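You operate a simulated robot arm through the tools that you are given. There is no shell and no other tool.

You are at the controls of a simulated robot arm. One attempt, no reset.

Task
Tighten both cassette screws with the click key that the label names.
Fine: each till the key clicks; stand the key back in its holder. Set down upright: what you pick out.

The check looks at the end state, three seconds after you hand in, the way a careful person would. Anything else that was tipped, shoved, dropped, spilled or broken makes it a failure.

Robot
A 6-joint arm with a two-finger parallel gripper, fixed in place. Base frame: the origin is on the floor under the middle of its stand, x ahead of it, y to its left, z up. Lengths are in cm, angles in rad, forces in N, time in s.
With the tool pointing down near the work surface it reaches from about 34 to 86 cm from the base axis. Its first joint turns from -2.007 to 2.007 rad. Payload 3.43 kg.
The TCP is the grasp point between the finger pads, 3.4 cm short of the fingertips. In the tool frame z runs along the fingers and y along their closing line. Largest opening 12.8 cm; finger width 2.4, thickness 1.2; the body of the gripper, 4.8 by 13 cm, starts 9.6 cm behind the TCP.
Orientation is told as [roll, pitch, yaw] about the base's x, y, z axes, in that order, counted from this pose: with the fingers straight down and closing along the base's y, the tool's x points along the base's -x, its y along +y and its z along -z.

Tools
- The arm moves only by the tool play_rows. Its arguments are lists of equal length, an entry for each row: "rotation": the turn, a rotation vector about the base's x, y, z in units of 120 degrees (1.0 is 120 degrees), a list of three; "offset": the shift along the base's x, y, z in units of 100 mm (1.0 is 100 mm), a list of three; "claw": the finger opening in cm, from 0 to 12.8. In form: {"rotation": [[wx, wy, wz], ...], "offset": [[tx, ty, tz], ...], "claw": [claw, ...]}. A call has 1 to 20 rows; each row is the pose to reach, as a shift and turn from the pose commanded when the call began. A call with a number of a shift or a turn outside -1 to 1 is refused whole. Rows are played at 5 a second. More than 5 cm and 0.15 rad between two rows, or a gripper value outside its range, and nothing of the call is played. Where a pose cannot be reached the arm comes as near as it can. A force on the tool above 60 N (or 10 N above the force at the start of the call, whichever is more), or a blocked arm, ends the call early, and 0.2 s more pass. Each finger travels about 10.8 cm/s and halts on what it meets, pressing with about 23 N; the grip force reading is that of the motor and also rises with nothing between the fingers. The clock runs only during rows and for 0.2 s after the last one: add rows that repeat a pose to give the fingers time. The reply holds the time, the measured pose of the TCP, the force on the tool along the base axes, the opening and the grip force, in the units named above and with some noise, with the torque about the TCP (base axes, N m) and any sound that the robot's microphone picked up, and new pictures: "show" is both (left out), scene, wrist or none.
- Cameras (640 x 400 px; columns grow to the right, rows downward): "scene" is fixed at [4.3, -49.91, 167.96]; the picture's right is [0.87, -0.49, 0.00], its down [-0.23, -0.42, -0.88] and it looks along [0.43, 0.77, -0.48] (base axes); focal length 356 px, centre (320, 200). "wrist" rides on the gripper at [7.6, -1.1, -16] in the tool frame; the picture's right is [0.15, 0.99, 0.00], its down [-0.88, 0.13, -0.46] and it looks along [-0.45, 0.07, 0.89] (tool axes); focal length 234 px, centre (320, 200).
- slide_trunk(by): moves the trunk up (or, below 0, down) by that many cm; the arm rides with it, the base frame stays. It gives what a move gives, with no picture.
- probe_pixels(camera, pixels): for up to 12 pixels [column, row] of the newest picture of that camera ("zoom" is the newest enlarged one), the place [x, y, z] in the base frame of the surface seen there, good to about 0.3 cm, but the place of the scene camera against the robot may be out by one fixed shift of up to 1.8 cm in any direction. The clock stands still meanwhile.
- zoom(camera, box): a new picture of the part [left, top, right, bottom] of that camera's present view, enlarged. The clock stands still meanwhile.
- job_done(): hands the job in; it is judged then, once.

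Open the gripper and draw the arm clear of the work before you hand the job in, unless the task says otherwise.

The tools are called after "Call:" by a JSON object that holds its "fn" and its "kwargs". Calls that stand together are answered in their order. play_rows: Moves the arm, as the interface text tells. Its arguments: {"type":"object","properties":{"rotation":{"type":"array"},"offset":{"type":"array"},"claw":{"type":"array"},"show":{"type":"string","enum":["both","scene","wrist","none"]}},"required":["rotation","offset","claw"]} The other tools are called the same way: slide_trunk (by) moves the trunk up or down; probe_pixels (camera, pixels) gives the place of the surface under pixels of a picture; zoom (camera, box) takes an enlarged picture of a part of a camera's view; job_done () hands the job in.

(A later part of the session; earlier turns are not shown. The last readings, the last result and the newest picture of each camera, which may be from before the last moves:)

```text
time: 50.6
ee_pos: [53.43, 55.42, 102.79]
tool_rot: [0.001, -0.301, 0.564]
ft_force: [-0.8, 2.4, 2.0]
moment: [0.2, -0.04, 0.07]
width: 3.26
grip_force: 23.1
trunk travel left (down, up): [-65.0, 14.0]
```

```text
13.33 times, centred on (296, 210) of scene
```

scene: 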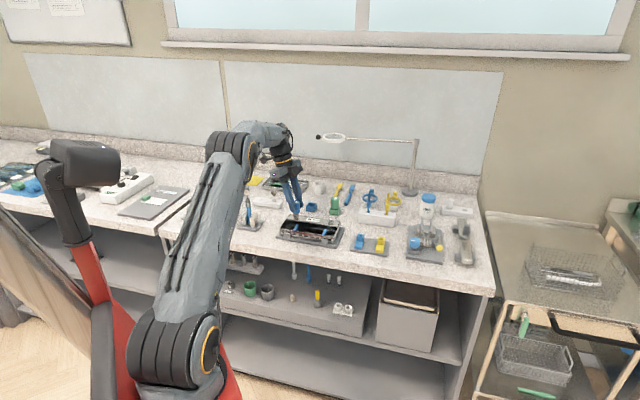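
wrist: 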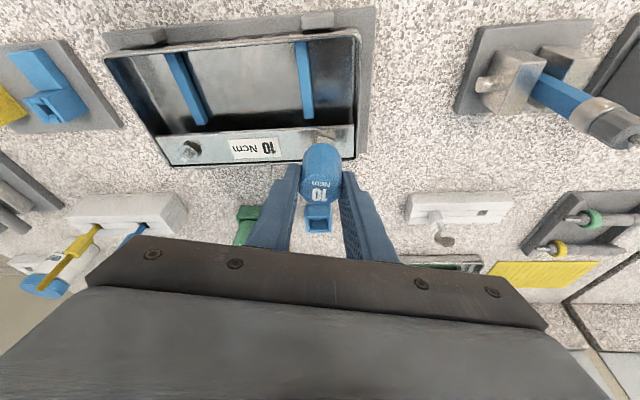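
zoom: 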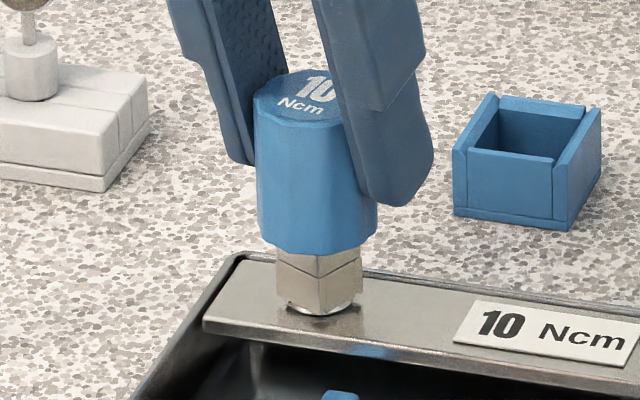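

Torque about z has risen to about 0.07 N m, near 10 N cm. I continue another 12° clockwise.

Call:
{"fn": "play_rows", "kwargs": {"rotation": [[0, 0, -0.025], [0, 0, -0.05], [0, 0, -0.075], [0, 0, -0.1], [0, 0, -0.1]], "offset": [[0, 0, 0], [0, 0, 0], [0, 0, 0], [0, 0, 0], [0, 0, 0]], "claw": [2.6, 2.6, 2.6, 2.6, 2.6], "show": "none"}}

Call:
{"fn": "zoom", "kwargs": {"camera": "wrist", "box": [280, 115, 360, 165]}}

```text
time: 51.8
ee_pos: [53.39, 55.2, 102.79]
tool_rot: [0.001, -0.298, 0.355]
ft_force: [0.3, 1.1, 1.6]
moment: [0.09, -0.04, 0.02]
width: 3.26
grip_force: 22.7
trunk travel left (down, up): [-65.0, 14.0]
```

```text
8.00 times, centred on (320, 140) of wrist
```

zoom: 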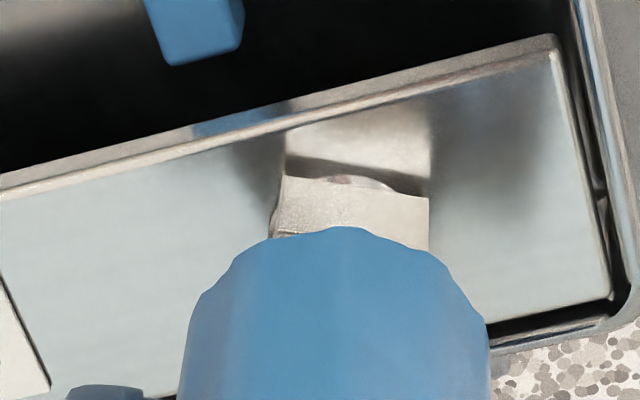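

Still winding: socket lags the knob by roughly 80°, no sound yet. I turn another 15° and read the torque again.

Call:
{"fn": "play_rows", "kwargs": {"rotation": [[0, 0, -0.025], [0, 0, -0.05], [0, 0, -0.075], [0, 0, -0.1], [0, 0, -0.125], [0, 0, -0.125]], "offset": [[0, 0, 0], [0, 0, 0], [0, 0, 0], [0, 0, 0], [0, 0, 0], [0, 0, 0]], "claw": [2.6, 2.6, 2.6, 2.6, 2.6, 2.6], "show": "wrist"}}

Call:
{"fn": "zoom", "kwargs": {"camera": "wrist", "box": [280, 115, 360, 165]}}

Call:
{"fn": "zoom", "kwargs": {"camera": "scene", "box": [272, 195, 320, 225]}}

```text
time: 53.2
ee_pos: [53.4, 55.33, 102.68]
tool_rot: [0.0, -0.299, 0.095]
ft_force: [0.3, 2.9, 1.8]
moment: [0.18, -0.07, 0.06]
width: 3.27
grip_force: 22.9
trunk travel left (down, up): [-65.0, 14.0]
```

wrist: 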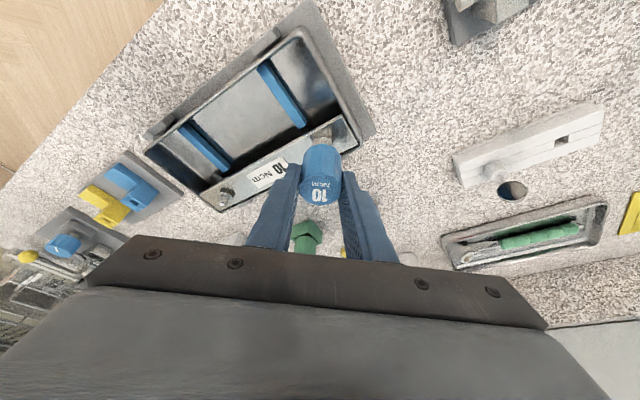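

```text
8.00 times, centred on (320, 140) of wrist
```

zoom: 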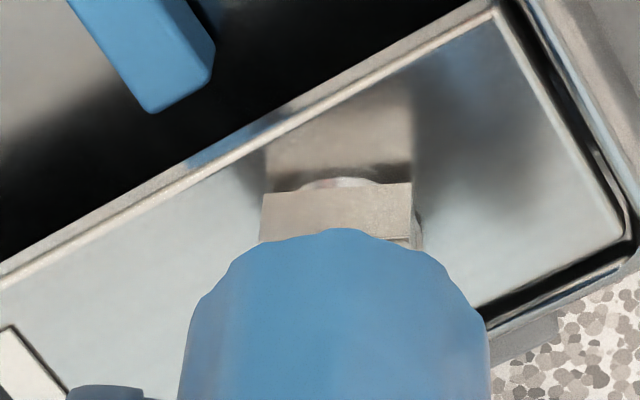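

```text
13.33 times, centred on (296, 210) of scene
```

zoom: 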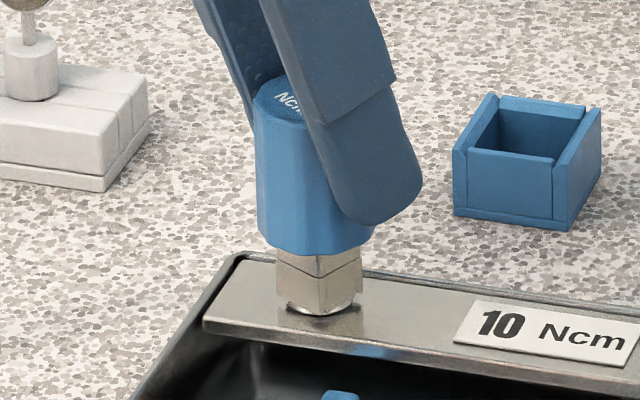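

The scene zoom shows the shaft standing still while the knob turns, torque ≈0.06 N m: the key's spring is winding. I continue 25° clockwise.

Call:
{"fn": "play_rows", "kwargs": {"rotation": [[0, 0, -0.035], [0, 0, -0.07], [0, 0, -0.105], [0, 0, -0.14], [0, 0, -0.175], [0, 0, -0.21], [0, 0, -0.21]], "offset": [[0, 0, 0], [0, 0, 0], [0, 0, 0], [0, 0, 0], [0, 0, 0], [0, 0, 0], [0, 0, 0]], "claw": [2.6, 2.6, 2.6, 2.6, 2.6, 2.6, 2.6], "show": "none"}}

Call:
{"fn": "zoom", "kwargs": {"camera": "wrist", "box": [280, 115, 360, 165]}}

```text
time: 54.8
ee_pos: [53.39, 55.31, 102.67]
tool_rot: [0.001, -0.298, -0.345]
ft_force: [1.0, 1.5, 0.4]
moment: [0.1, -0.05, 0.06]
width: 3.25
grip_force: 22.8
trunk travel left (down, up): [-65.0, 14.0]
```

```text
8.00 times, centred on (320, 140) of wrist
```

zoom: 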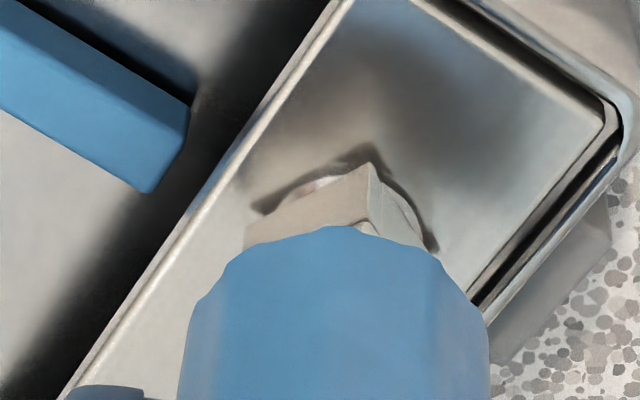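

Lag is now ~127°, torque ≈0.06 N m, no sound yet. I turn another 30°.

Call:
{"fn": "play_rows", "kwargs": {"rotation": [[0, 0, -0.036], [0, 0, -0.072], [0, 0, -0.108], [0, 0, -0.144], [0, 0, -0.18], [0, 0, -0.215], [0, 0, -0.25], [0, 0, -0.25]], "offset": [[0, 0, 0], [0, 0, 0], [0, 0, 0], [0, 0, 0], [0, 0, 0], [0, 0, 0], [0, 0, 0], [0, 0, 0]], "claw": [2.6, 2.6, 2.6, 2.6, 2.6, 2.6, 2.6, 2.6], "show": "wrist"}}

Call:
{"fn": "zoom", "kwargs": {"camera": "wrist", "box": [280, 115, 360, 165]}}

Call:
{"fn": "zoom", "kwargs": {"camera": "scene", "box": [272, 195, 320, 225]}}

```text
time: 56.6
ee_pos: [53.36, 55.13, 102.7]
tool_rot: [-0.001, -0.3, -0.87]
ft_force: [2.9, 2.4, 3.1]
moment: [0.17, -0.14, 0.06]
width: 3.23
grip_force: 23.0
trunk travel left (down, up): [-65.0, 14.0]
```

wrist: 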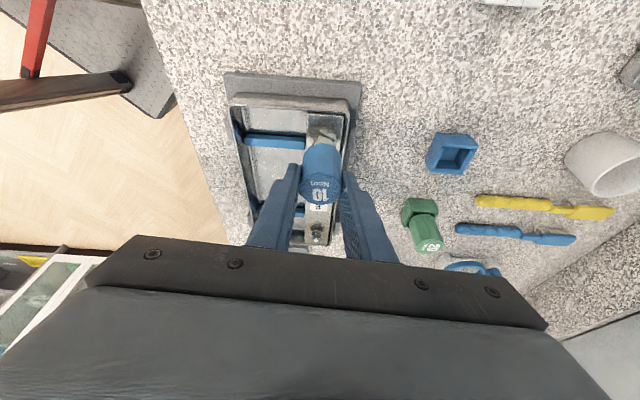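

```text
8.00 times, centred on (320, 140) of wrist
```

zoom: 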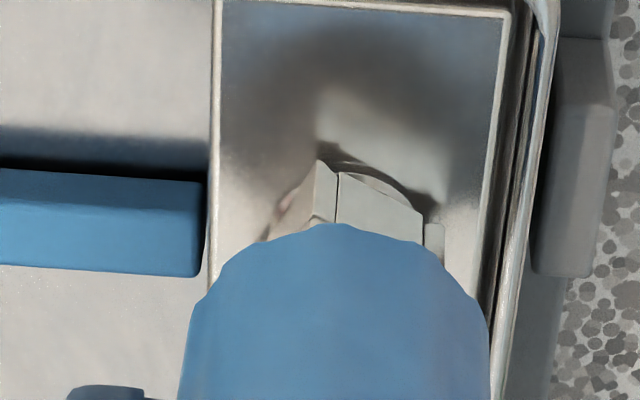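

```text
13.33 times, centred on (296, 210) of scene
```

zoom: 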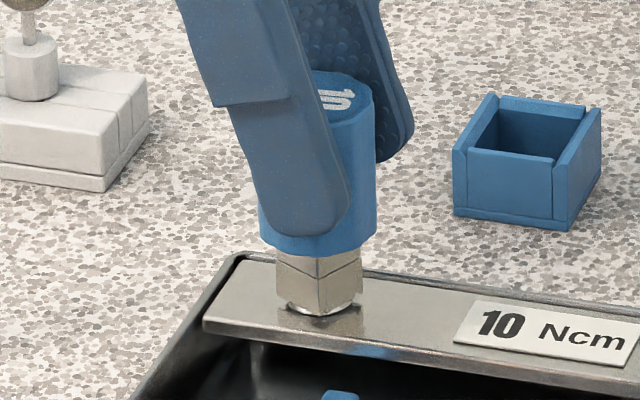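

Lag ~157°, torque still ≈0.06 N m. I turn 30° more.

Call:
{"fn": "play_rows", "kwargs": {"rotation": [[0, 0, -0.036], [0, 0, -0.072], [0, 0, -0.108], [0, 0, -0.144], [0, 0, -0.18], [0, 0, -0.215], [0, 0, -0.25], [0, 0, -0.25]], "offset": [[0, 0, 0], [0, 0, 0], [0, 0, 0], [0, 0, 0], [0, 0, 0], [0, 0, 0], [0, 0, 0], [0, 0, 0]], "claw": [2.6, 2.6, 2.6, 2.6, 2.6, 2.6, 2.6, 2.6], "show": "none"}}

Call:
{"fn": "zoom", "kwargs": {"camera": "wrist", "box": [280, 115, 360, 165]}}

```text
time: 58.4
ee_pos: [53.41, 55.26, 102.75]
tool_rot: [0.001, -0.299, -1.393]
ft_force: [4.6, 3.5, 1.8]
moment: [0.21, -0.27, 0.07]
width: 3.23
grip_force: 22.9
trunk travel left (down, up): [-65.0, 14.0]
```

```text
8.00 times, centred on (320, 140) of wrist
```

zoom: 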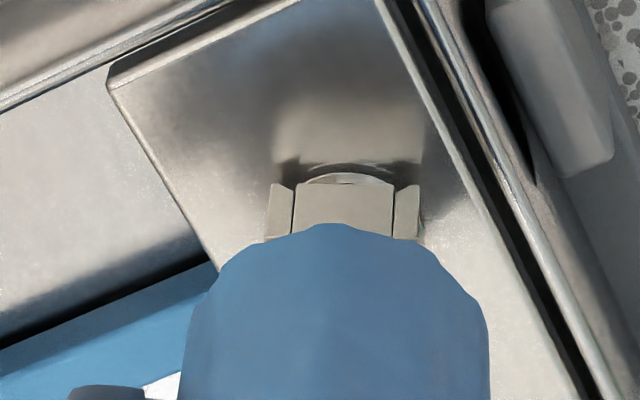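

Lag ~187°, torque ≈0.07 N m. I take a repeat reading without moving, to see the torque without motion noise.

Call:
{"fn": "play_rows", "kwargs": {"rotation": [[0, 0, 0]], "offset": [[0, 0, 0]], "claw": [2.6], "show": "none"}}

Call:
{"fn": "play_rows", "kwargs": {"rotation": [[0, 0, 0]], "offset": [[0, 0, 0]], "claw": [2.6], "show": "none"}}

Call:
{"fn": "play_rows", "kwargs": {"rotation": [[0, 0, 0]], "offset": [[0, 0, 0]], "claw": [2.6], "show": "none"}}

```text
time: 58.8
ee_pos: [53.3, 55.24, 102.8]
tool_rot: [0.001, -0.302, -1.394]
ft_force: [4.8, 3.3, 1.2]
moment: [0.18, -0.29, 0.01]
width: 3.22
grip_force: 22.5
trunk travel left (down, up): [-65.0, 14.0]
```

```text
time: 59.2
ee_pos: [53.37, 55.13, 102.77]
tool_rot: [-0.001, -0.301, -1.392]
ft_force: [4.8, 3.5, 1.7]
moment: [0.17, -0.28, 0.03]
width: 3.2
grip_force: 22.6
trunk travel left (down, up): [-65.0, 14.0]
```

```text
time: 59.6
ee_pos: [53.36, 55.14, 102.69]
tool_rot: [0.001, -0.299, -1.393]
ft_force: [5.5, 1.4, 2.6]
moment: [0.15, -0.3, 0.03]
width: 3.23
grip_force: 23.2
trunk travel left (down, up): [-65.0, 14.0]
```

At rest the torque relaxes to ~0.02 N m, so winding must continue. I use the remaining turn range: 40° more in small rows.

Call:
{"fn": "play_rows", "kwargs": {"rotation": [[0, 0, -0.05], [0, 0, -0.1], [0, 0, -0.15], [0, 0, -0.2], [0, 0, -0.25], [0, 0, -0.3], [0, 0, -0.34]], "offset": [[0, 0, 0], [0, 0, 0], [0, 0, 0], [0, 0, 0], [0, 0, 0], [0, 0, 0], [0, 0, 0]], "claw": [2.6, 2.6, 2.6, 2.6, 2.6, 2.6, 2.6], "show": "wrist"}}

Call:
{"fn": "zoom", "kwargs": {"camera": "wrist", "box": [280, 115, 360, 165]}}

Call:
{"fn": "zoom", "kwargs": {"camera": "scene", "box": [272, 185, 320, 225]}}

```text
time: 61.2
ee_pos: [53.4, 55.34, 102.74]
tool_rot: [-0.001, -0.299, -2.107]
ft_force: [0.0, -0.5, 2.2]
moment: [-0.08, -0.02, 0.04]
width: 3.19
grip_force: 23.2
trunk travel left (down, up): [-65.0, 14.0]
```

wrist: 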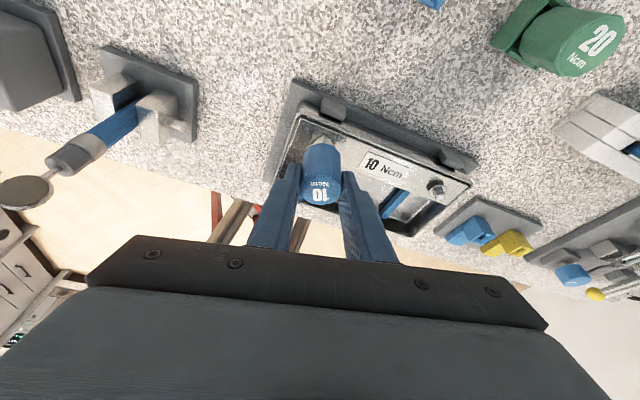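

```text
8.00 times, centred on (320, 140) of wrist
```

zoom: 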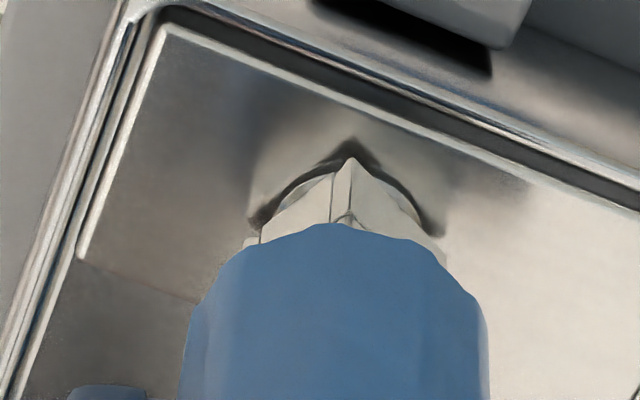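

```text
10.00 times, centred on (296, 205) of scene
```

zoom: 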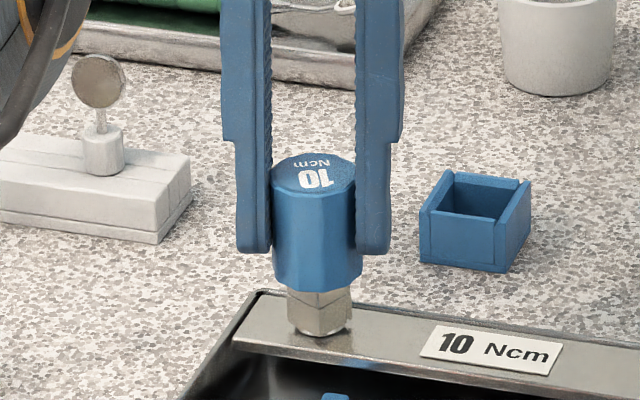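

No click at the range's end; the socket lags ~228° (its corner faces the camera). I lift the key off to see whether the shaft springs back, and the screw's state.

Call:
{"fn": "play_rows", "kwargs": {"rotation": [[0, 0, 0], [0, 0, 0], [0, 0, 0], [0, 0, 0], [0, 0, 0]], "offset": [[0, 0, 0.05], [0, 0, 0.1], [0, 0, 0.15], [0, 0, 0.2], [0, 0, 0.24]], "claw": [2.6, 2.6, 2.6, 2.6, 2.6], "show": "wrist"}}

Call:
{"fn": "zoom", "kwargs": {"camera": "wrist", "box": [296, 115, 352, 150]}}

Call:
{"fn": "zoom", "kwargs": {"camera": "scene", "box": [272, 185, 320, 225]}}

```text
time: 62.4
ee_pos: [53.43, 55.27, 105.23]
tool_rot: [0.0, -0.299, -2.104]
ft_force: [0.9, 1.1, -0.7]
moment: [0.0, 0.02, 0.0]
width: 3.2
grip_force: 23.0
trunk travel left (down, up): [-65.0, 14.0]
```

wrist: 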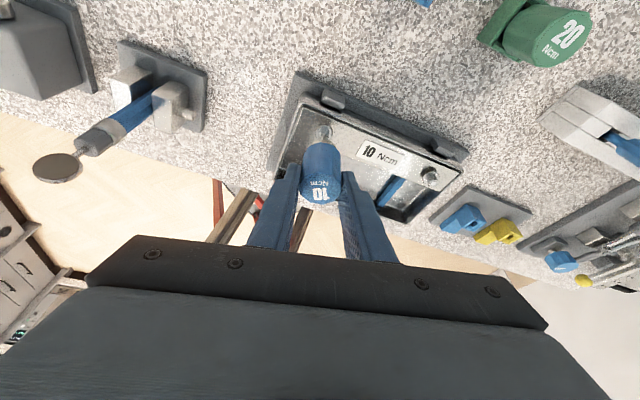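

```text
11.43 times, centred on (324, 132) of wrist
```

zoom: 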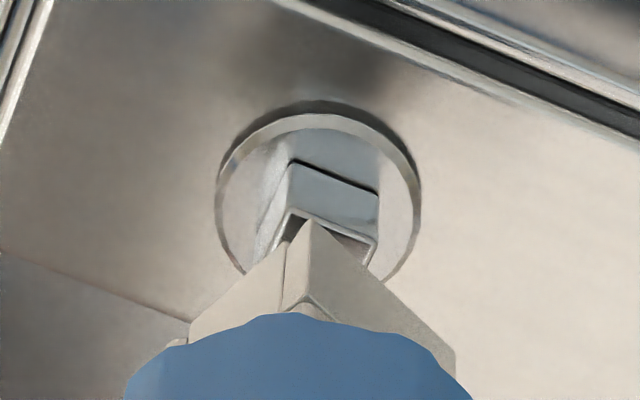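

```text
10.00 times, centred on (296, 205) of scene
```

zoom: 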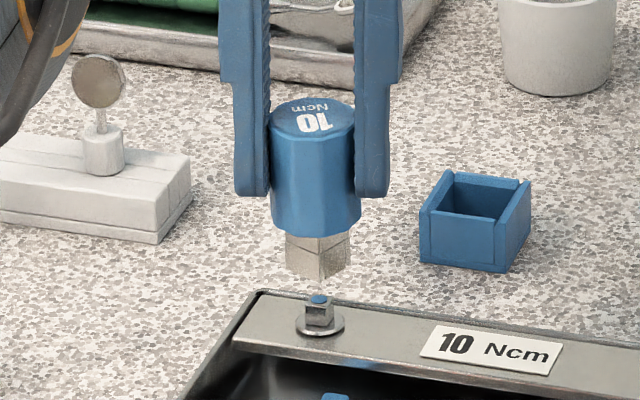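

The shaft stays turned relative to the knob (a friction clutch), and the head stands ~25° behind the socket. I zoom strongly on both screws in the scene view to see whether screw 1's flange is seated on the plate.

Call:
{"fn": "zoom", "kwargs": {"camera": "scene", "box": [288, 211, 304, 221]}}

Call:
{"fn": "zoom", "kwargs": {"camera": "scene", "box": [323, 215, 339, 227]}}

Call:
{"fn": "zoom", "kwargs": {"camera": "scene", "box": [286, 190, 308, 214]}}

Call:
{"fn": "zoom", "kwargs": {"camera": "wrist", "box": [310, 120, 342, 150]}}

```text
16.00 times, centred on (296, 216) of scene
```

zoom: 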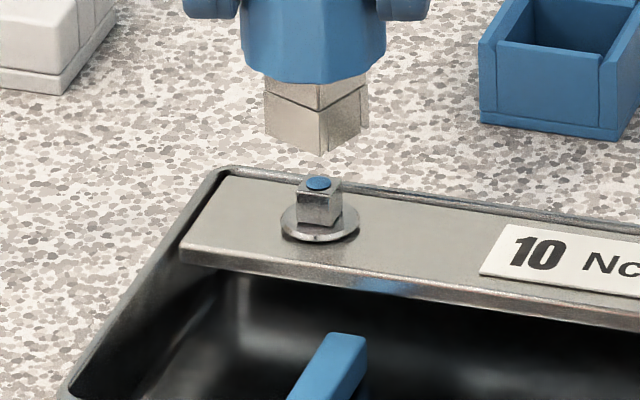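

```text
16.00 times, centred on (331, 221) of scene
```

zoom: 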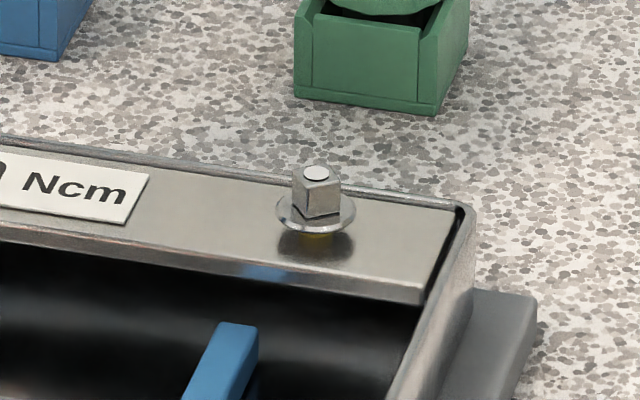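

```text
16.00 times, centred on (297, 202) of scene
```

zoom: 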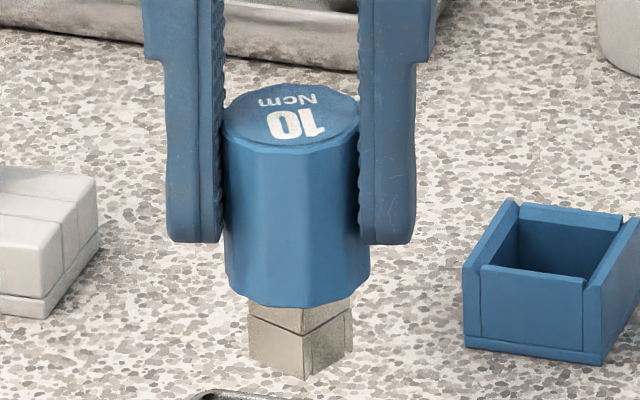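

```text
13.33 times, centred on (326, 135) of wrist
```

zoom: 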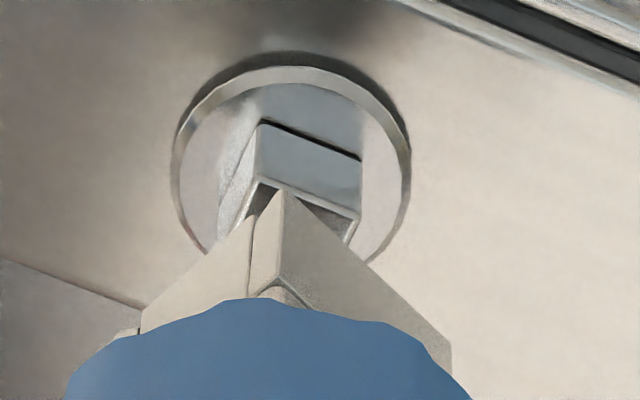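

Screw 1's flange now sits flat on the plate (scene zoom (318,238)) while screw 2's still floats with a yellow band showing. The key's clutch slipped quietly at slow turning, so I will re-engage from the far end of the range and turn faster; first rotating back about +290° in the lifted position.

Call:
{"fn": "play_rows", "kwargs": {"rotation": [[0, 0, 0.068], [0, 0, 0.136], [0, 0, 0.204], [0, 0, 0.272], [0, 0, 0.34], [0, 0, 0.408], [0, 0, 0.476], [0, 0, 0.544], [0, 0, 0.612], [0, 0, 0.68], [0, 0, 0.748], [0, 0, 0.816]], "offset": [[0, 0, 0], [0, 0, 0], [0, 0, 0], [0, 0, 0], [0, 0, 0], [0, 0, 0], [0, 0, 0], [0, 0, 0], [0, 0, 0], [0, 0, 0], [0, 0, 0], [0, 0, 0]], "claw": [2.6, 2.6, 2.6, 2.6, 2.6, 2.6, 2.6, 2.6, 2.6, 2.6, 2.6, 2.6], "show": "none"}}

Call:
{"fn": "play_rows", "kwargs": {"rotation": [[0, 0, 0.068], [0, 0, 0.136], [0, 0, 0.204], [0, 0, 0.272], [0, 0, 0.34], [0, 0, 0.408], [0, 0, 0.476], [0, 0, 0.544], [0, 0, 0.612], [0, 0, 0.68], [0, 0, 0.748], [0, 0, 0.816]], "offset": [[0, 0, 0], [0, 0, 0], [0, 0, 0], [0, 0, 0], [0, 0, 0], [0, 0, 0], [0, 0, 0], [0, 0, 0], [0, 0, 0], [0, 0, 0], [0, 0, 0], [0, 0, 0]], "claw": [2.6, 2.6, 2.6, 2.6, 2.6, 2.6, 2.6, 2.6, 2.6, 2.6, 2.6, 2.6], "show": "none"}}

Call:
{"fn": "play_rows", "kwargs": {"rotation": [[0, 0, 0.068], [0, 0, 0.136], [0, 0, 0.204], [0, 0, 0.272], [0, 0, 0.34], [0, 0, 0.408], [0, 0, 0.476], [0, 0, 0.544], [0, 0, 0.612], [0, 0, 0.68], [0, 0, 0.748], [0, 0, 0.816]], "offset": [[0, 0, 0], [0, 0, 0], [0, 0, 0], [0, 0, 0], [0, 0, 0], [0, 0, 0], [0, 0, 0], [0, 0, 0], [0, 0, 0], [0, 0, 0], [0, 0, 0], [0, 0, 0]], "claw": [2.6, 2.6, 2.6, 2.6, 2.6, 2.6, 2.6, 2.6, 2.6, 2.6, 2.6, 2.6], "show": "wrist"}}

Call:
{"fn": "zoom", "kwargs": {"camera": "wrist", "box": [296, 115, 352, 150]}}

Call:
{"fn": "zoom", "kwargs": {"camera": "scene", "box": [272, 190, 320, 220]}}

```text
time: 65.0
ee_pos: [53.44, 55.15, 105.12]
tool_rot: [-0.001, -0.301, -0.393]
ft_force: [-0.5, 0.7, -0.8]
moment: [0.01, 0.01, -0.02]
width: 3.19
grip_force: 22.9
trunk travel left (down, up): [-65.0, 14.0]
```

```text
time: 67.6
ee_pos: [53.36, 55.23, 105.23]
tool_rot: [-0.001, -0.3, 1.314]
ft_force: [0.0, -0.5, 0.5]
moment: [-0.01, -0.03, -0.01]
width: 3.21
grip_force: 22.8
trunk travel left (down, up): [-65.0, 14.0]
```

```text
time: 70.2
ee_pos: [53.43, 55.2, 105.07]
tool_rot: [0.0, -0.3, 3.025]
ft_force: [0.7, -1.2, -1.2]
moment: [0.04, -0.02, 0.0]
width: 3.21
grip_force: 23.2
trunk travel left (down, up): [-65.0, 14.0]
```

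wrist: 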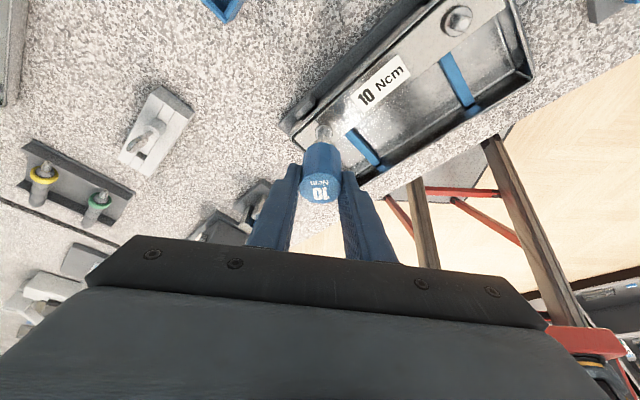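

```text
11.43 times, centred on (324, 132) of wrist
```

zoom: 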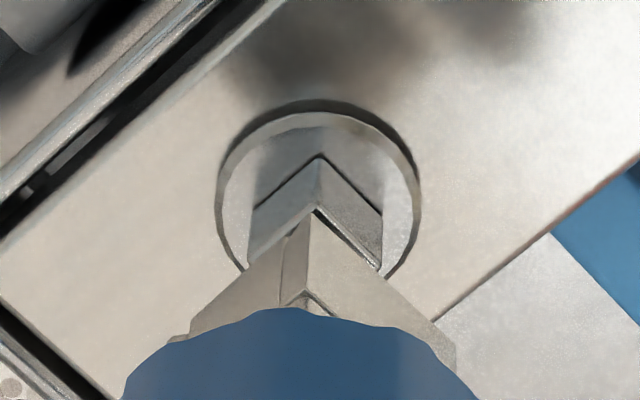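

```text
13.33 times, centred on (296, 205) of scene
```

zoom: 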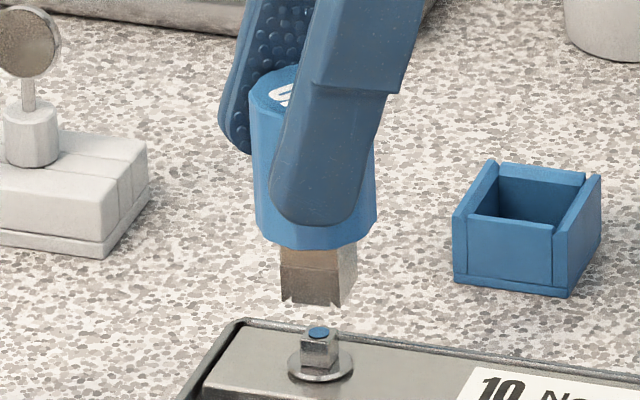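

Head and socket corners line up (zoom (315,208) and (312,218)). I shift −0.05 in x and descend 2.5 cm onto the flange.

Call:
{"fn": "play_rows", "kwargs": {"rotation": [[0, 0, 0], [0, 0, 0], [0, 0, 0], [0, 0, 0], [0, 0, 0], [0, 0, 0]], "offset": [[-0.005, 0, -0.06], [-0.005, 0, -0.12], [-0.005, 0, -0.16], [-0.005, 0, -0.2], [-0.005, 0, -0.23], [-0.005, 0, -0.25]], "claw": [2.6, 2.6, 2.6, 2.6, 2.6, 2.6], "show": "none"}}

Call:
{"fn": "zoom", "kwargs": {"camera": "scene", "box": [272, 190, 320, 220]}}

```text
time: 71.6
ee_pos: [53.35, 55.26, 102.84]
tool_rot: [-0.001, -0.299, 3.024]
ft_force: [1.6, -0.6, 10.7]
moment: [0.01, 0.05, -0.01]
width: 3.2
grip_force: 22.9
trunk travel left (down, up): [-65.0, 14.0]
```

```text
13.33 times, centred on (296, 205) of scene
```

zoom: 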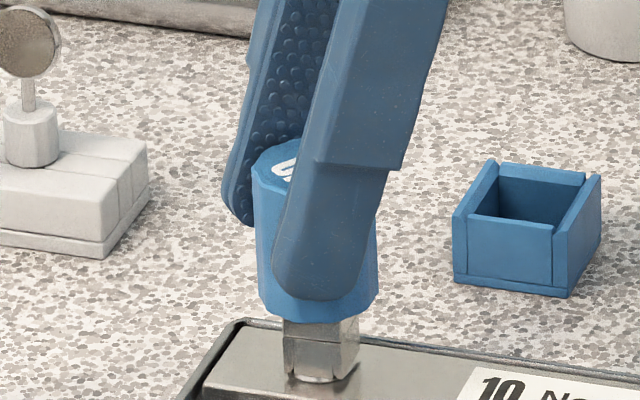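

Contact with the flange at ~11 N, the socket fully seated. I now turn clockwise fast (0.149 rad per row) for 85° and listen.

Call:
{"fn": "play_rows", "kwargs": {"rotation": [[0, 0, -0.071], [0, 0, -0.142], [0, 0, -0.213], [0, 0, -0.284], [0, 0, -0.355], [0, 0, -0.426], [0, 0, -0.497], [0, 0, -0.568], [0, 0, -0.639], [0, 0, -0.71]], "offset": [[0, 0, 0], [0, 0, 0], [0, 0, 0], [0, 0, 0], [0, 0, 0], [0, 0, 0], [0, 0, 0], [0, 0, 0], [0, 0, 0], [0, 0, 0]], "claw": [2.6, 2.6, 2.6, 2.6, 2.6, 2.6, 2.6, 2.6, 2.6, 2.6], "show": "wrist"}}

Call:
{"fn": "zoom", "kwargs": {"camera": "scene", "box": [272, 190, 320, 220]}}

Call:
{"fn": "zoom", "kwargs": {"camera": "wrist", "box": [280, 115, 360, 165]}}

```text
time: 73.8
ee_pos: [53.4, 55.34, 102.76]
tool_rot: [-0.001, -0.3, 1.531]
ft_force: [3.1, 4.3, 16.7]
moment: [0.38, -0.18, 0.05]
width: 3.23
grip_force: 23.1
trunk travel left (down, up): [-65.0, 14.0]
```

wrist: 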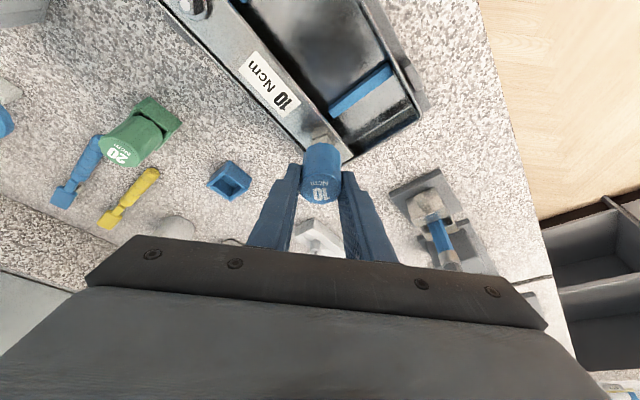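

```text
13.33 times, centred on (296, 205) of scene
```

zoom: 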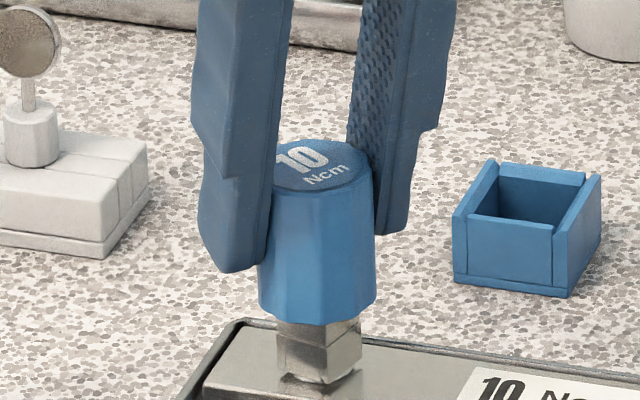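

```text
8.00 times, centred on (320, 140) of wrist
```

zoom: 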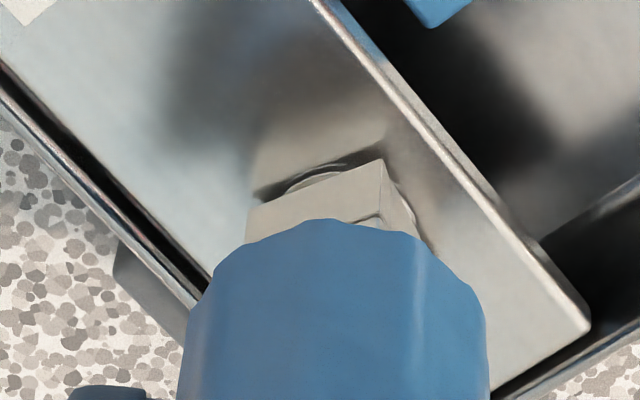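

No click at this speed either. I look closely at the key's shaft and knob to understand its build.

Call:
{"fn": "zoom", "kwargs": {"camera": "scene", "box": [284, 196, 308, 220]}}

Call:
{"fn": "zoom", "kwargs": {"camera": "wrist", "box": [300, 125, 340, 155]}}

Call:
{"fn": "zoom", "kwargs": {"camera": "scene", "box": [322, 193, 348, 215]}}

```text
16.00 times, centred on (296, 208) of scene
```

zoom: 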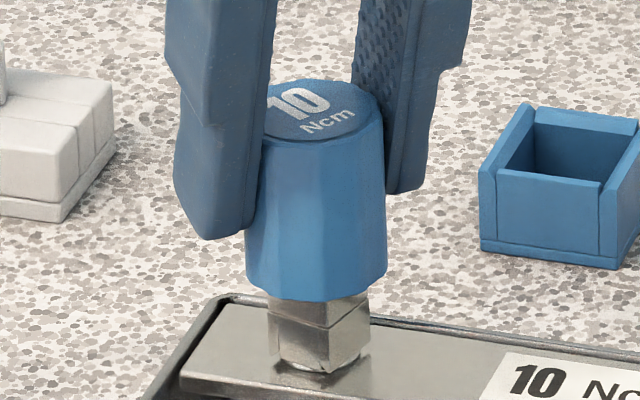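

```text
13.33 times, centred on (320, 140) of wrist
```

zoom: 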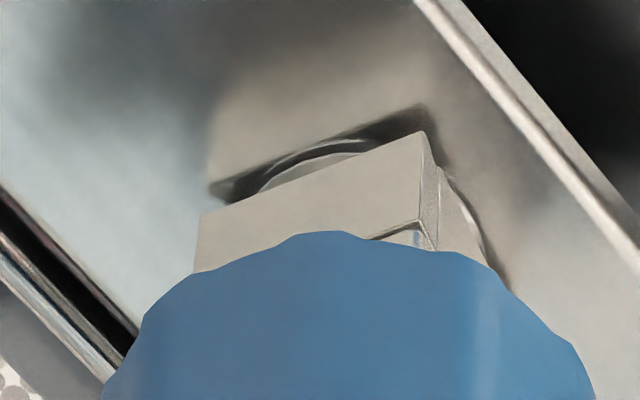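

```text
16.00 times, centred on (335, 204) of scene
```

zoom: 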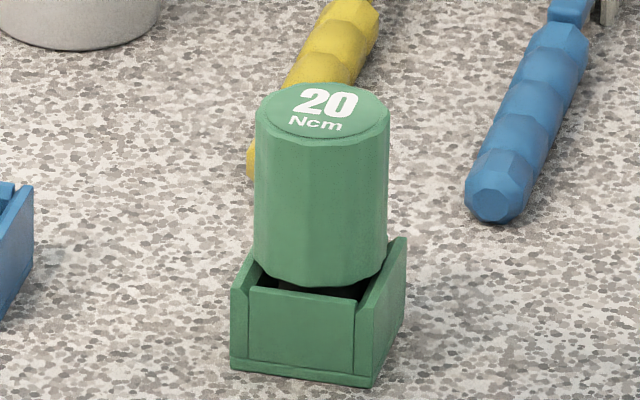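

The shaft's slip totals about 290° so far. I relieve some of the down-force (+0.06 cm) and keep turning fast for another ~100° to see if the click comes.

Call:
{"fn": "play_rows", "kwargs": {"rotation": [[0, 0, -0.071], [0, 0, -0.142], [0, 0, -0.213], [0, 0, -0.284], [0, 0, -0.355], [0, 0, -0.426], [0, 0, -0.497], [0, 0, -0.568], [0, 0, -0.639], [0, 0, -0.71], [0, 0, -0.781], [0, 0, -0.852]], "offset": [[0, 0, 0.006], [0, 0, 0.006], [0, 0, 0.006], [0, 0, 0.006], [0, 0, 0.006], [0, 0, 0.006], [0, 0, 0.006], [0, 0, 0.006], [0, 0, 0.006], [0, 0, 0.006], [0, 0, 0.006], [0, 0, 0.006]], "claw": [2.6, 2.6, 2.6, 2.6, 2.6, 2.6, 2.6, 2.6, 2.6, 2.6, 2.6, 2.6], "show": "wrist"}}

Call:
{"fn": "zoom", "kwargs": {"camera": "wrist", "box": [280, 115, 360, 165]}}

Call:
{"fn": "zoom", "kwargs": {"camera": "wrist", "box": [272, 125, 368, 220]}}

```text
time: 76.4
ee_pos: [53.4, 55.27, 102.77]
tool_rot: [-0.002, -0.301, -0.25]
ft_force: [7.3, 5.9, 10.0]
moment: [0.3, -0.52, -0.01]
width: 3.19
grip_force: 22.9
trunk travel left (down, up): [-65.0, 14.0]
```

wrist: 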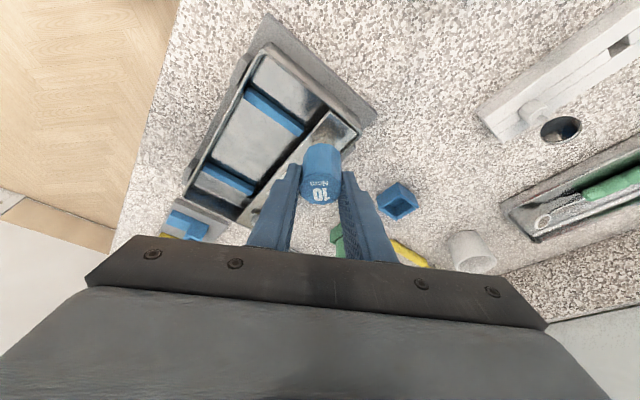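

```text
8.00 times, centred on (320, 140) of wrist
```

zoom: 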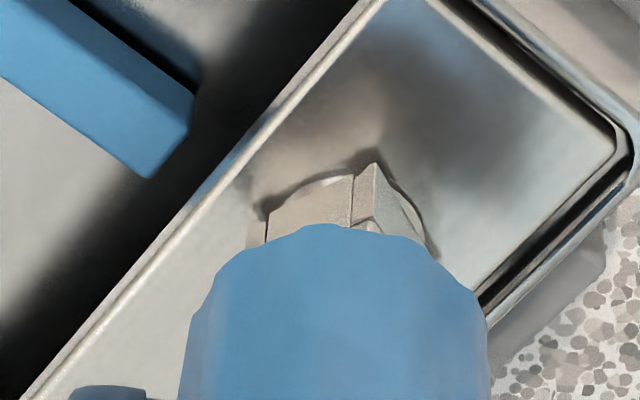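

```text
4.21 times, centred on (320, 172) of wrist
```

zoom: 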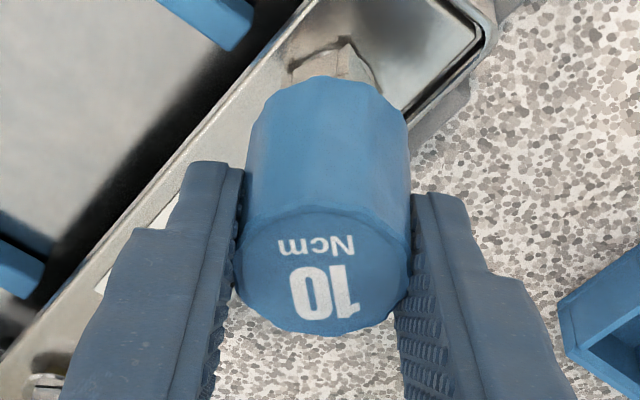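

Still no click, and the knob has begun to slip a little in the pads. I lift the key to measure whether the head moved further during these last sweeps.

Call:
{"fn": "play_rows", "kwargs": {"rotation": [[0, 0, 0], [0, 0, 0], [0, 0, 0], [0, 0, 0], [0, 0, 0]], "offset": [[0, 0, 0.06], [0, 0, 0.12], [0, 0, 0.18], [0, 0, 0.24], [0, 0, 0.24]], "claw": [2.6, 2.6, 2.6, 2.6, 2.6], "show": "wrist"}}

Call:
{"fn": "zoom", "kwargs": {"camera": "wrist", "box": [296, 115, 352, 150]}}

Call:
{"fn": "zoom", "kwargs": {"camera": "scene", "box": [284, 196, 308, 220]}}

```text
time: 77.6
ee_pos: [53.32, 55.2, 104.97]
tool_rot: [0.0, -0.3, -0.25]
ft_force: [0.6, 0.5, -0.6]
moment: [0.02, 0.05, 0.01]
width: 3.18
grip_force: 23.4
trunk travel left (down, up): [-65.0, 14.0]
```

wrist: 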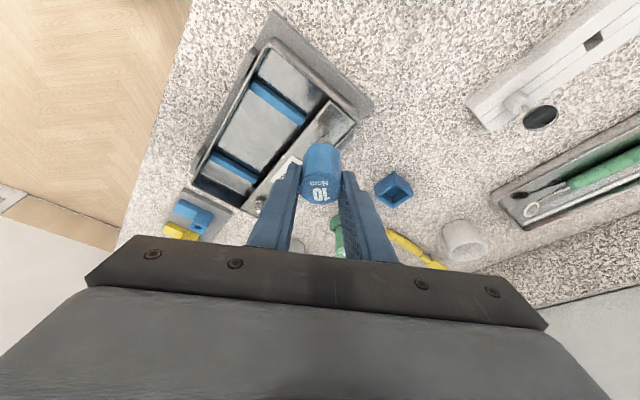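

```text
11.43 times, centred on (324, 132) of wrist
```

zoom: 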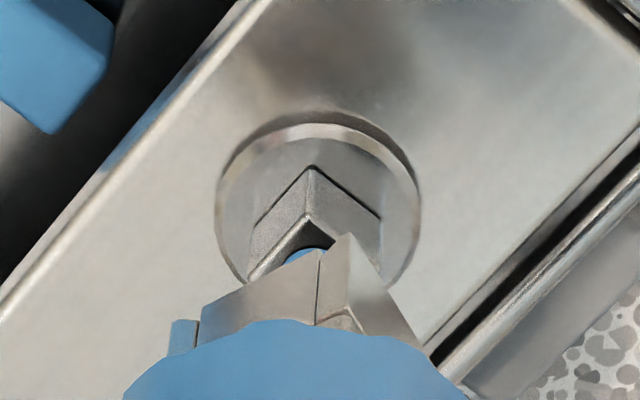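

```text
16.00 times, centred on (296, 208) of scene
```

zoom: 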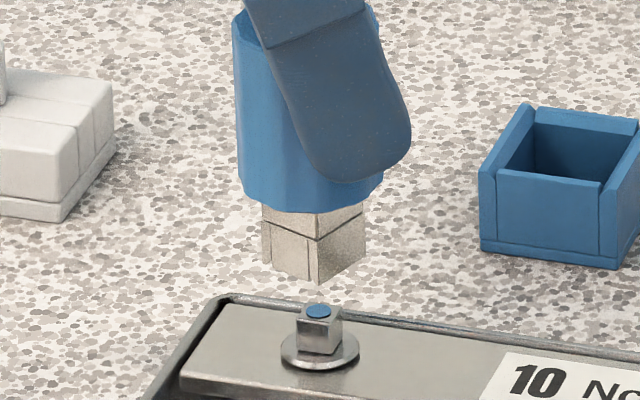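

The head has not moved further and stays seated; the socket leads it by ~20°. To remove the side loads I will set the key on the head, release it and regrasp with the tool vertical; first I turn +20°, centre, and lower it onto the flange.

Call:
{"fn": "play_rows", "kwargs": {"rotation": [[0, 0, 0.056], [0, 0, 0.112], [0, 0, 0.167], [0, 0, 0.167], [0, 0, 0.167], [0, 0, 0.167], [0, 0, 0.167], [0, 0, 0.167], [0, 0, 0.167]], "offset": [[0.004, -0.001, 0], [0.008, -0.002, 0], [0.011, -0.003, 0], [0.011, -0.003, -0.06], [0.011, -0.003, -0.12], [0.011, -0.003, -0.16], [0.011, -0.003, -0.2], [0.011, -0.003, -0.22], [0.011, -0.003, -0.22]], "claw": [2.6, 2.6, 2.6, 2.6, 2.6, 2.6, 2.6, 2.6, 2.6], "show": "wrist"}}

Call:
{"fn": "zoom", "kwargs": {"camera": "wrist", "box": [280, 115, 360, 165]}}

Call:
{"fn": "zoom", "kwargs": {"camera": "scene", "box": [284, 196, 308, 220]}}

```text
time: 79.6
ee_pos: [53.44, 55.18, 102.99]
tool_rot: [0.0, -0.3, 0.102]
ft_force: [0.5, -0.1, -0.5]
moment: [0.0, 0.02, 0.0]
width: 3.22
grip_force: 23.1
trunk travel left (down, up): [-65.0, 14.0]
```

wrist: 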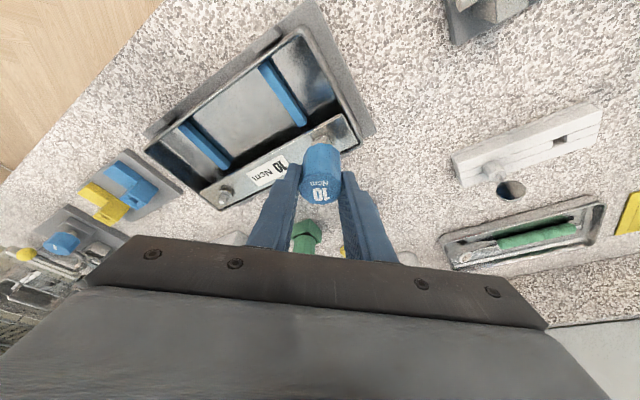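

```text
8.00 times, centred on (320, 140) of wrist
```

zoom: 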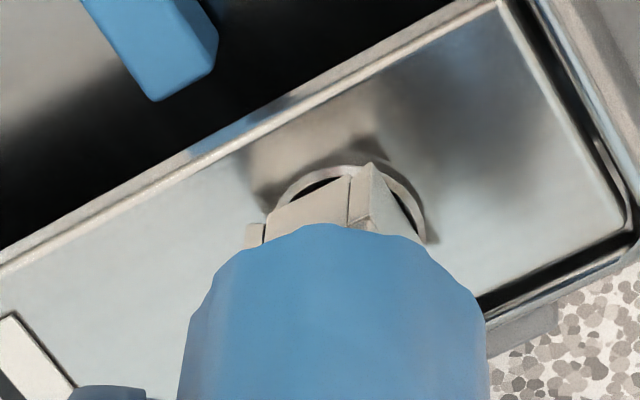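

```text
16.00 times, centred on (296, 208) of scene
```

zoom: 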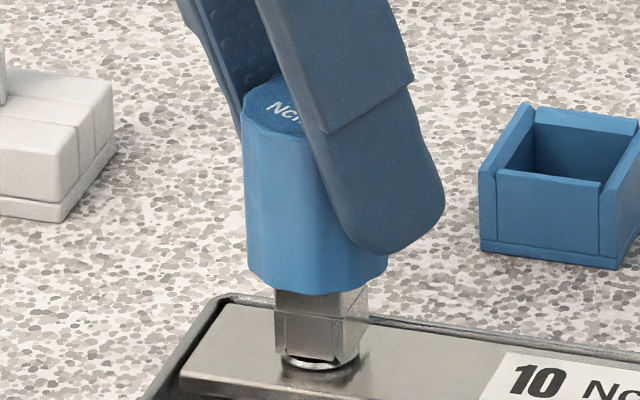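

The socket is over the head with no load, a small gap to the flange. I lower 0.2 cm more, then open slowly to release the key standing on the screw.

Call:
{"fn": "play_rows", "kwargs": {"rotation": [[0, 0, 0], [0, 0, 0], [0, 0, 0]], "offset": [[0, 0, -0.01], [0, 0, -0.018], [0, 0, -0.018]], "claw": [2.6, 2.6, 2.6], "show": "none"}}

Call:
{"fn": "zoom", "kwargs": {"camera": "scene", "box": [284, 196, 308, 220]}}

```text
time: 80.4
ee_pos: [53.43, 55.17, 102.73]
tool_rot: [0.0, -0.301, 0.101]
ft_force: [0.1, 0.7, 1.4]
moment: [-0.01, 0.02, 0.03]
width: 3.22
grip_force: 23.4
trunk travel left (down, up): [-65.0, 14.0]
```

```text
16.00 times, centred on (296, 208) of scene
```

zoom: 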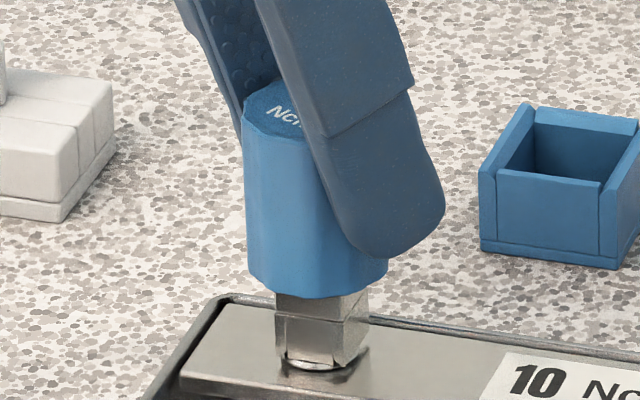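

Light contact with the flange (≈2 N), key centred. I open the claw gently to release the key on the screw.

Call:
{"fn": "play_rows", "kwargs": {"rotation": [[0, 0, 0], [0, 0, 0], [0, 0, 0], [0, 0, 0], [0, 0, 0], [0, 0, 0]], "offset": [[0, 0, 0], [0, 0, 0], [0, 0, 0], [0, 0, 0], [0, 0, 0], [0, 0, 0]], "claw": [3.3, 3.6, 4.2, 5.0, 6.0, 6.5], "show": "wrist"}}

Call:
{"fn": "zoom", "kwargs": {"camera": "scene", "box": [284, 196, 308, 220]}}

Call:
{"fn": "zoom", "kwargs": {"camera": "wrist", "box": [240, 120, 400, 220]}}

```text
time: 81.8
ee_pos: [53.52, 55.29, 102.75]
tool_rot: [0.0, -0.3, 0.101]
ft_force: [0.1, 0.3, -0.1]
moment: [-0.01, 0.02, 0.0]
width: 6.52
grip_force: 0.1
trunk travel left (down, up): [-65.0, 14.0]
```

wrist: 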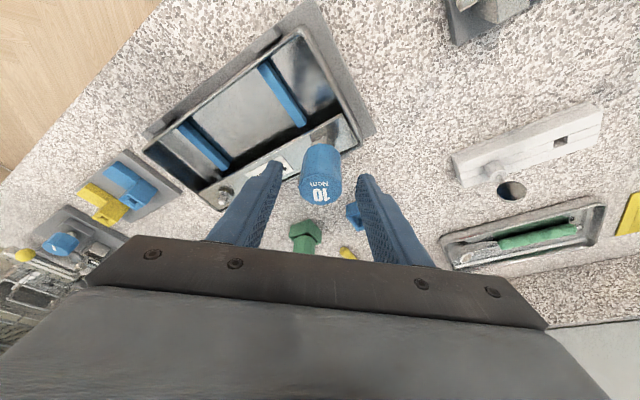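

```text
16.00 times, centred on (296, 208) of scene
```

zoom: 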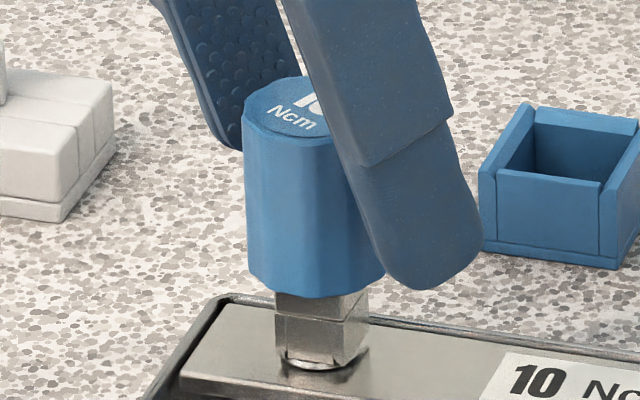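

```text
4.00 times, centred on (320, 170) of wrist
```

zoom: 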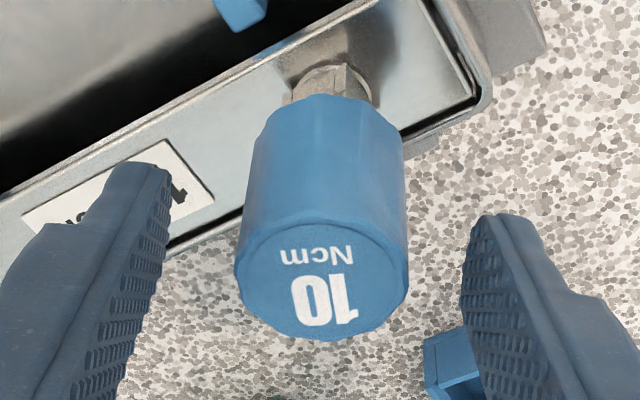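

The key stands by itself on the screw. I raise the open gripper 6 cm, then bring the tool to vertical.

Call:
{"fn": "play_rows", "kwargs": {"rotation": [[0, 0, 0], [0, 0, 0], [0, 0, 0], [0, 0, 0], [-0.0048, 0.0475, 0], [-0.0096, 0.095, 0], [-0.0143, 0.1425, 0], [-0.0143, 0.1425, 0]], "offset": [[0, 0, 0.1], [0, 0, 0.25], [0, 0, 0.45], [0, 0, 0.65], [0, 0, 0.65], [0, 0, 0.65], [0, 0, 0.65], [0, 0, 0.65]], "claw": [6.5, 6.5, 6.5, 6.5, 6.5, 6.5, 6.5, 6.5], "show": "none"}}

Call:
{"fn": "play_rows", "kwargs": {"rotation": [[0, 0, 0.07], [0, 0, 0.14], [0, 0, 0.21], [0, 0, 0.28], [0, 0, 0.35], [0, 0, 0.42], [0, 0, 0.49], [0, 0, 0.56], [0, 0, 0.63], [0, 0, 0.7], [0, 0, 0.77], [0, 0, 0.84], [0, 0, 0.91], [0, 0, 0.98]], "offset": [[0, 0, 0], [0, 0, 0], [0, 0, 0], [0, 0, 0], [0, 0, 0], [0, 0, 0], [0, 0, 0], [0, 0, 0], [0, 0, 0], [0, 0, 0], [0, 0, 0], [0, 0, 0], [0, 0, 0], [0, 0, 0]], "claw": [6.5, 6.5, 6.5, 6.5, 6.5, 6.5, 6.5, 6.5, 6.5, 6.5, 6.5, 6.5, 6.5, 6.5], "show": "wrist"}}

Call:
{"fn": "zoom", "kwargs": {"camera": "wrist", "box": [240, 80, 400, 200]}}

Call:
{"fn": "zoom", "kwargs": {"camera": "scene", "box": [278, 186, 314, 220]}}

```text
time: 83.6
ee_pos: [53.51, 55.32, 109.19]
tool_rot: [0.0, 0.002, 0.101]
ft_force: [0.1, 0.7, 0.4]
moment: [0.02, 0.03, -0.01]
width: 6.51
grip_force: 0.1
trunk travel left (down, up): [-65.0, 14.0]
```

```text
time: 86.6
ee_pos: [53.43, 55.24, 109.14]
tool_rot: [0.002, 0.002, 2.156]
ft_force: [0.1, 1.1, 0.2]
moment: [-0.01, 0.05, 0.02]
width: 6.49
grip_force: 0.1
trunk travel left (down, up): [-65.0, 14.0]
```

wrist: 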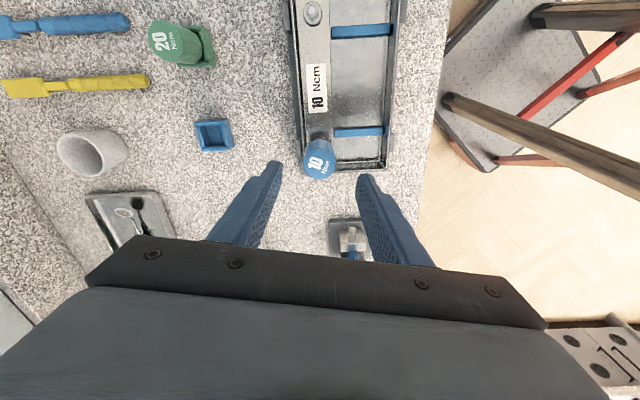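

```text
3.33 times, centred on (320, 140) of wrist
```

zoom: 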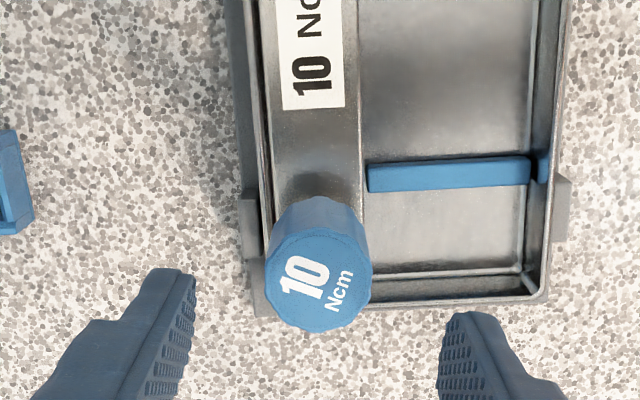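

```text
11.76 times, centred on (296, 203) of scene
```

zoom: 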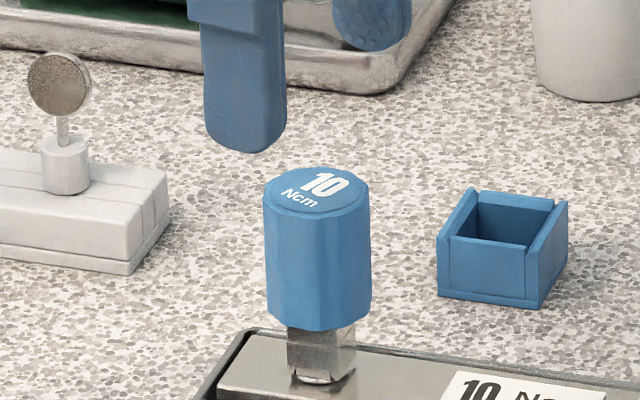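

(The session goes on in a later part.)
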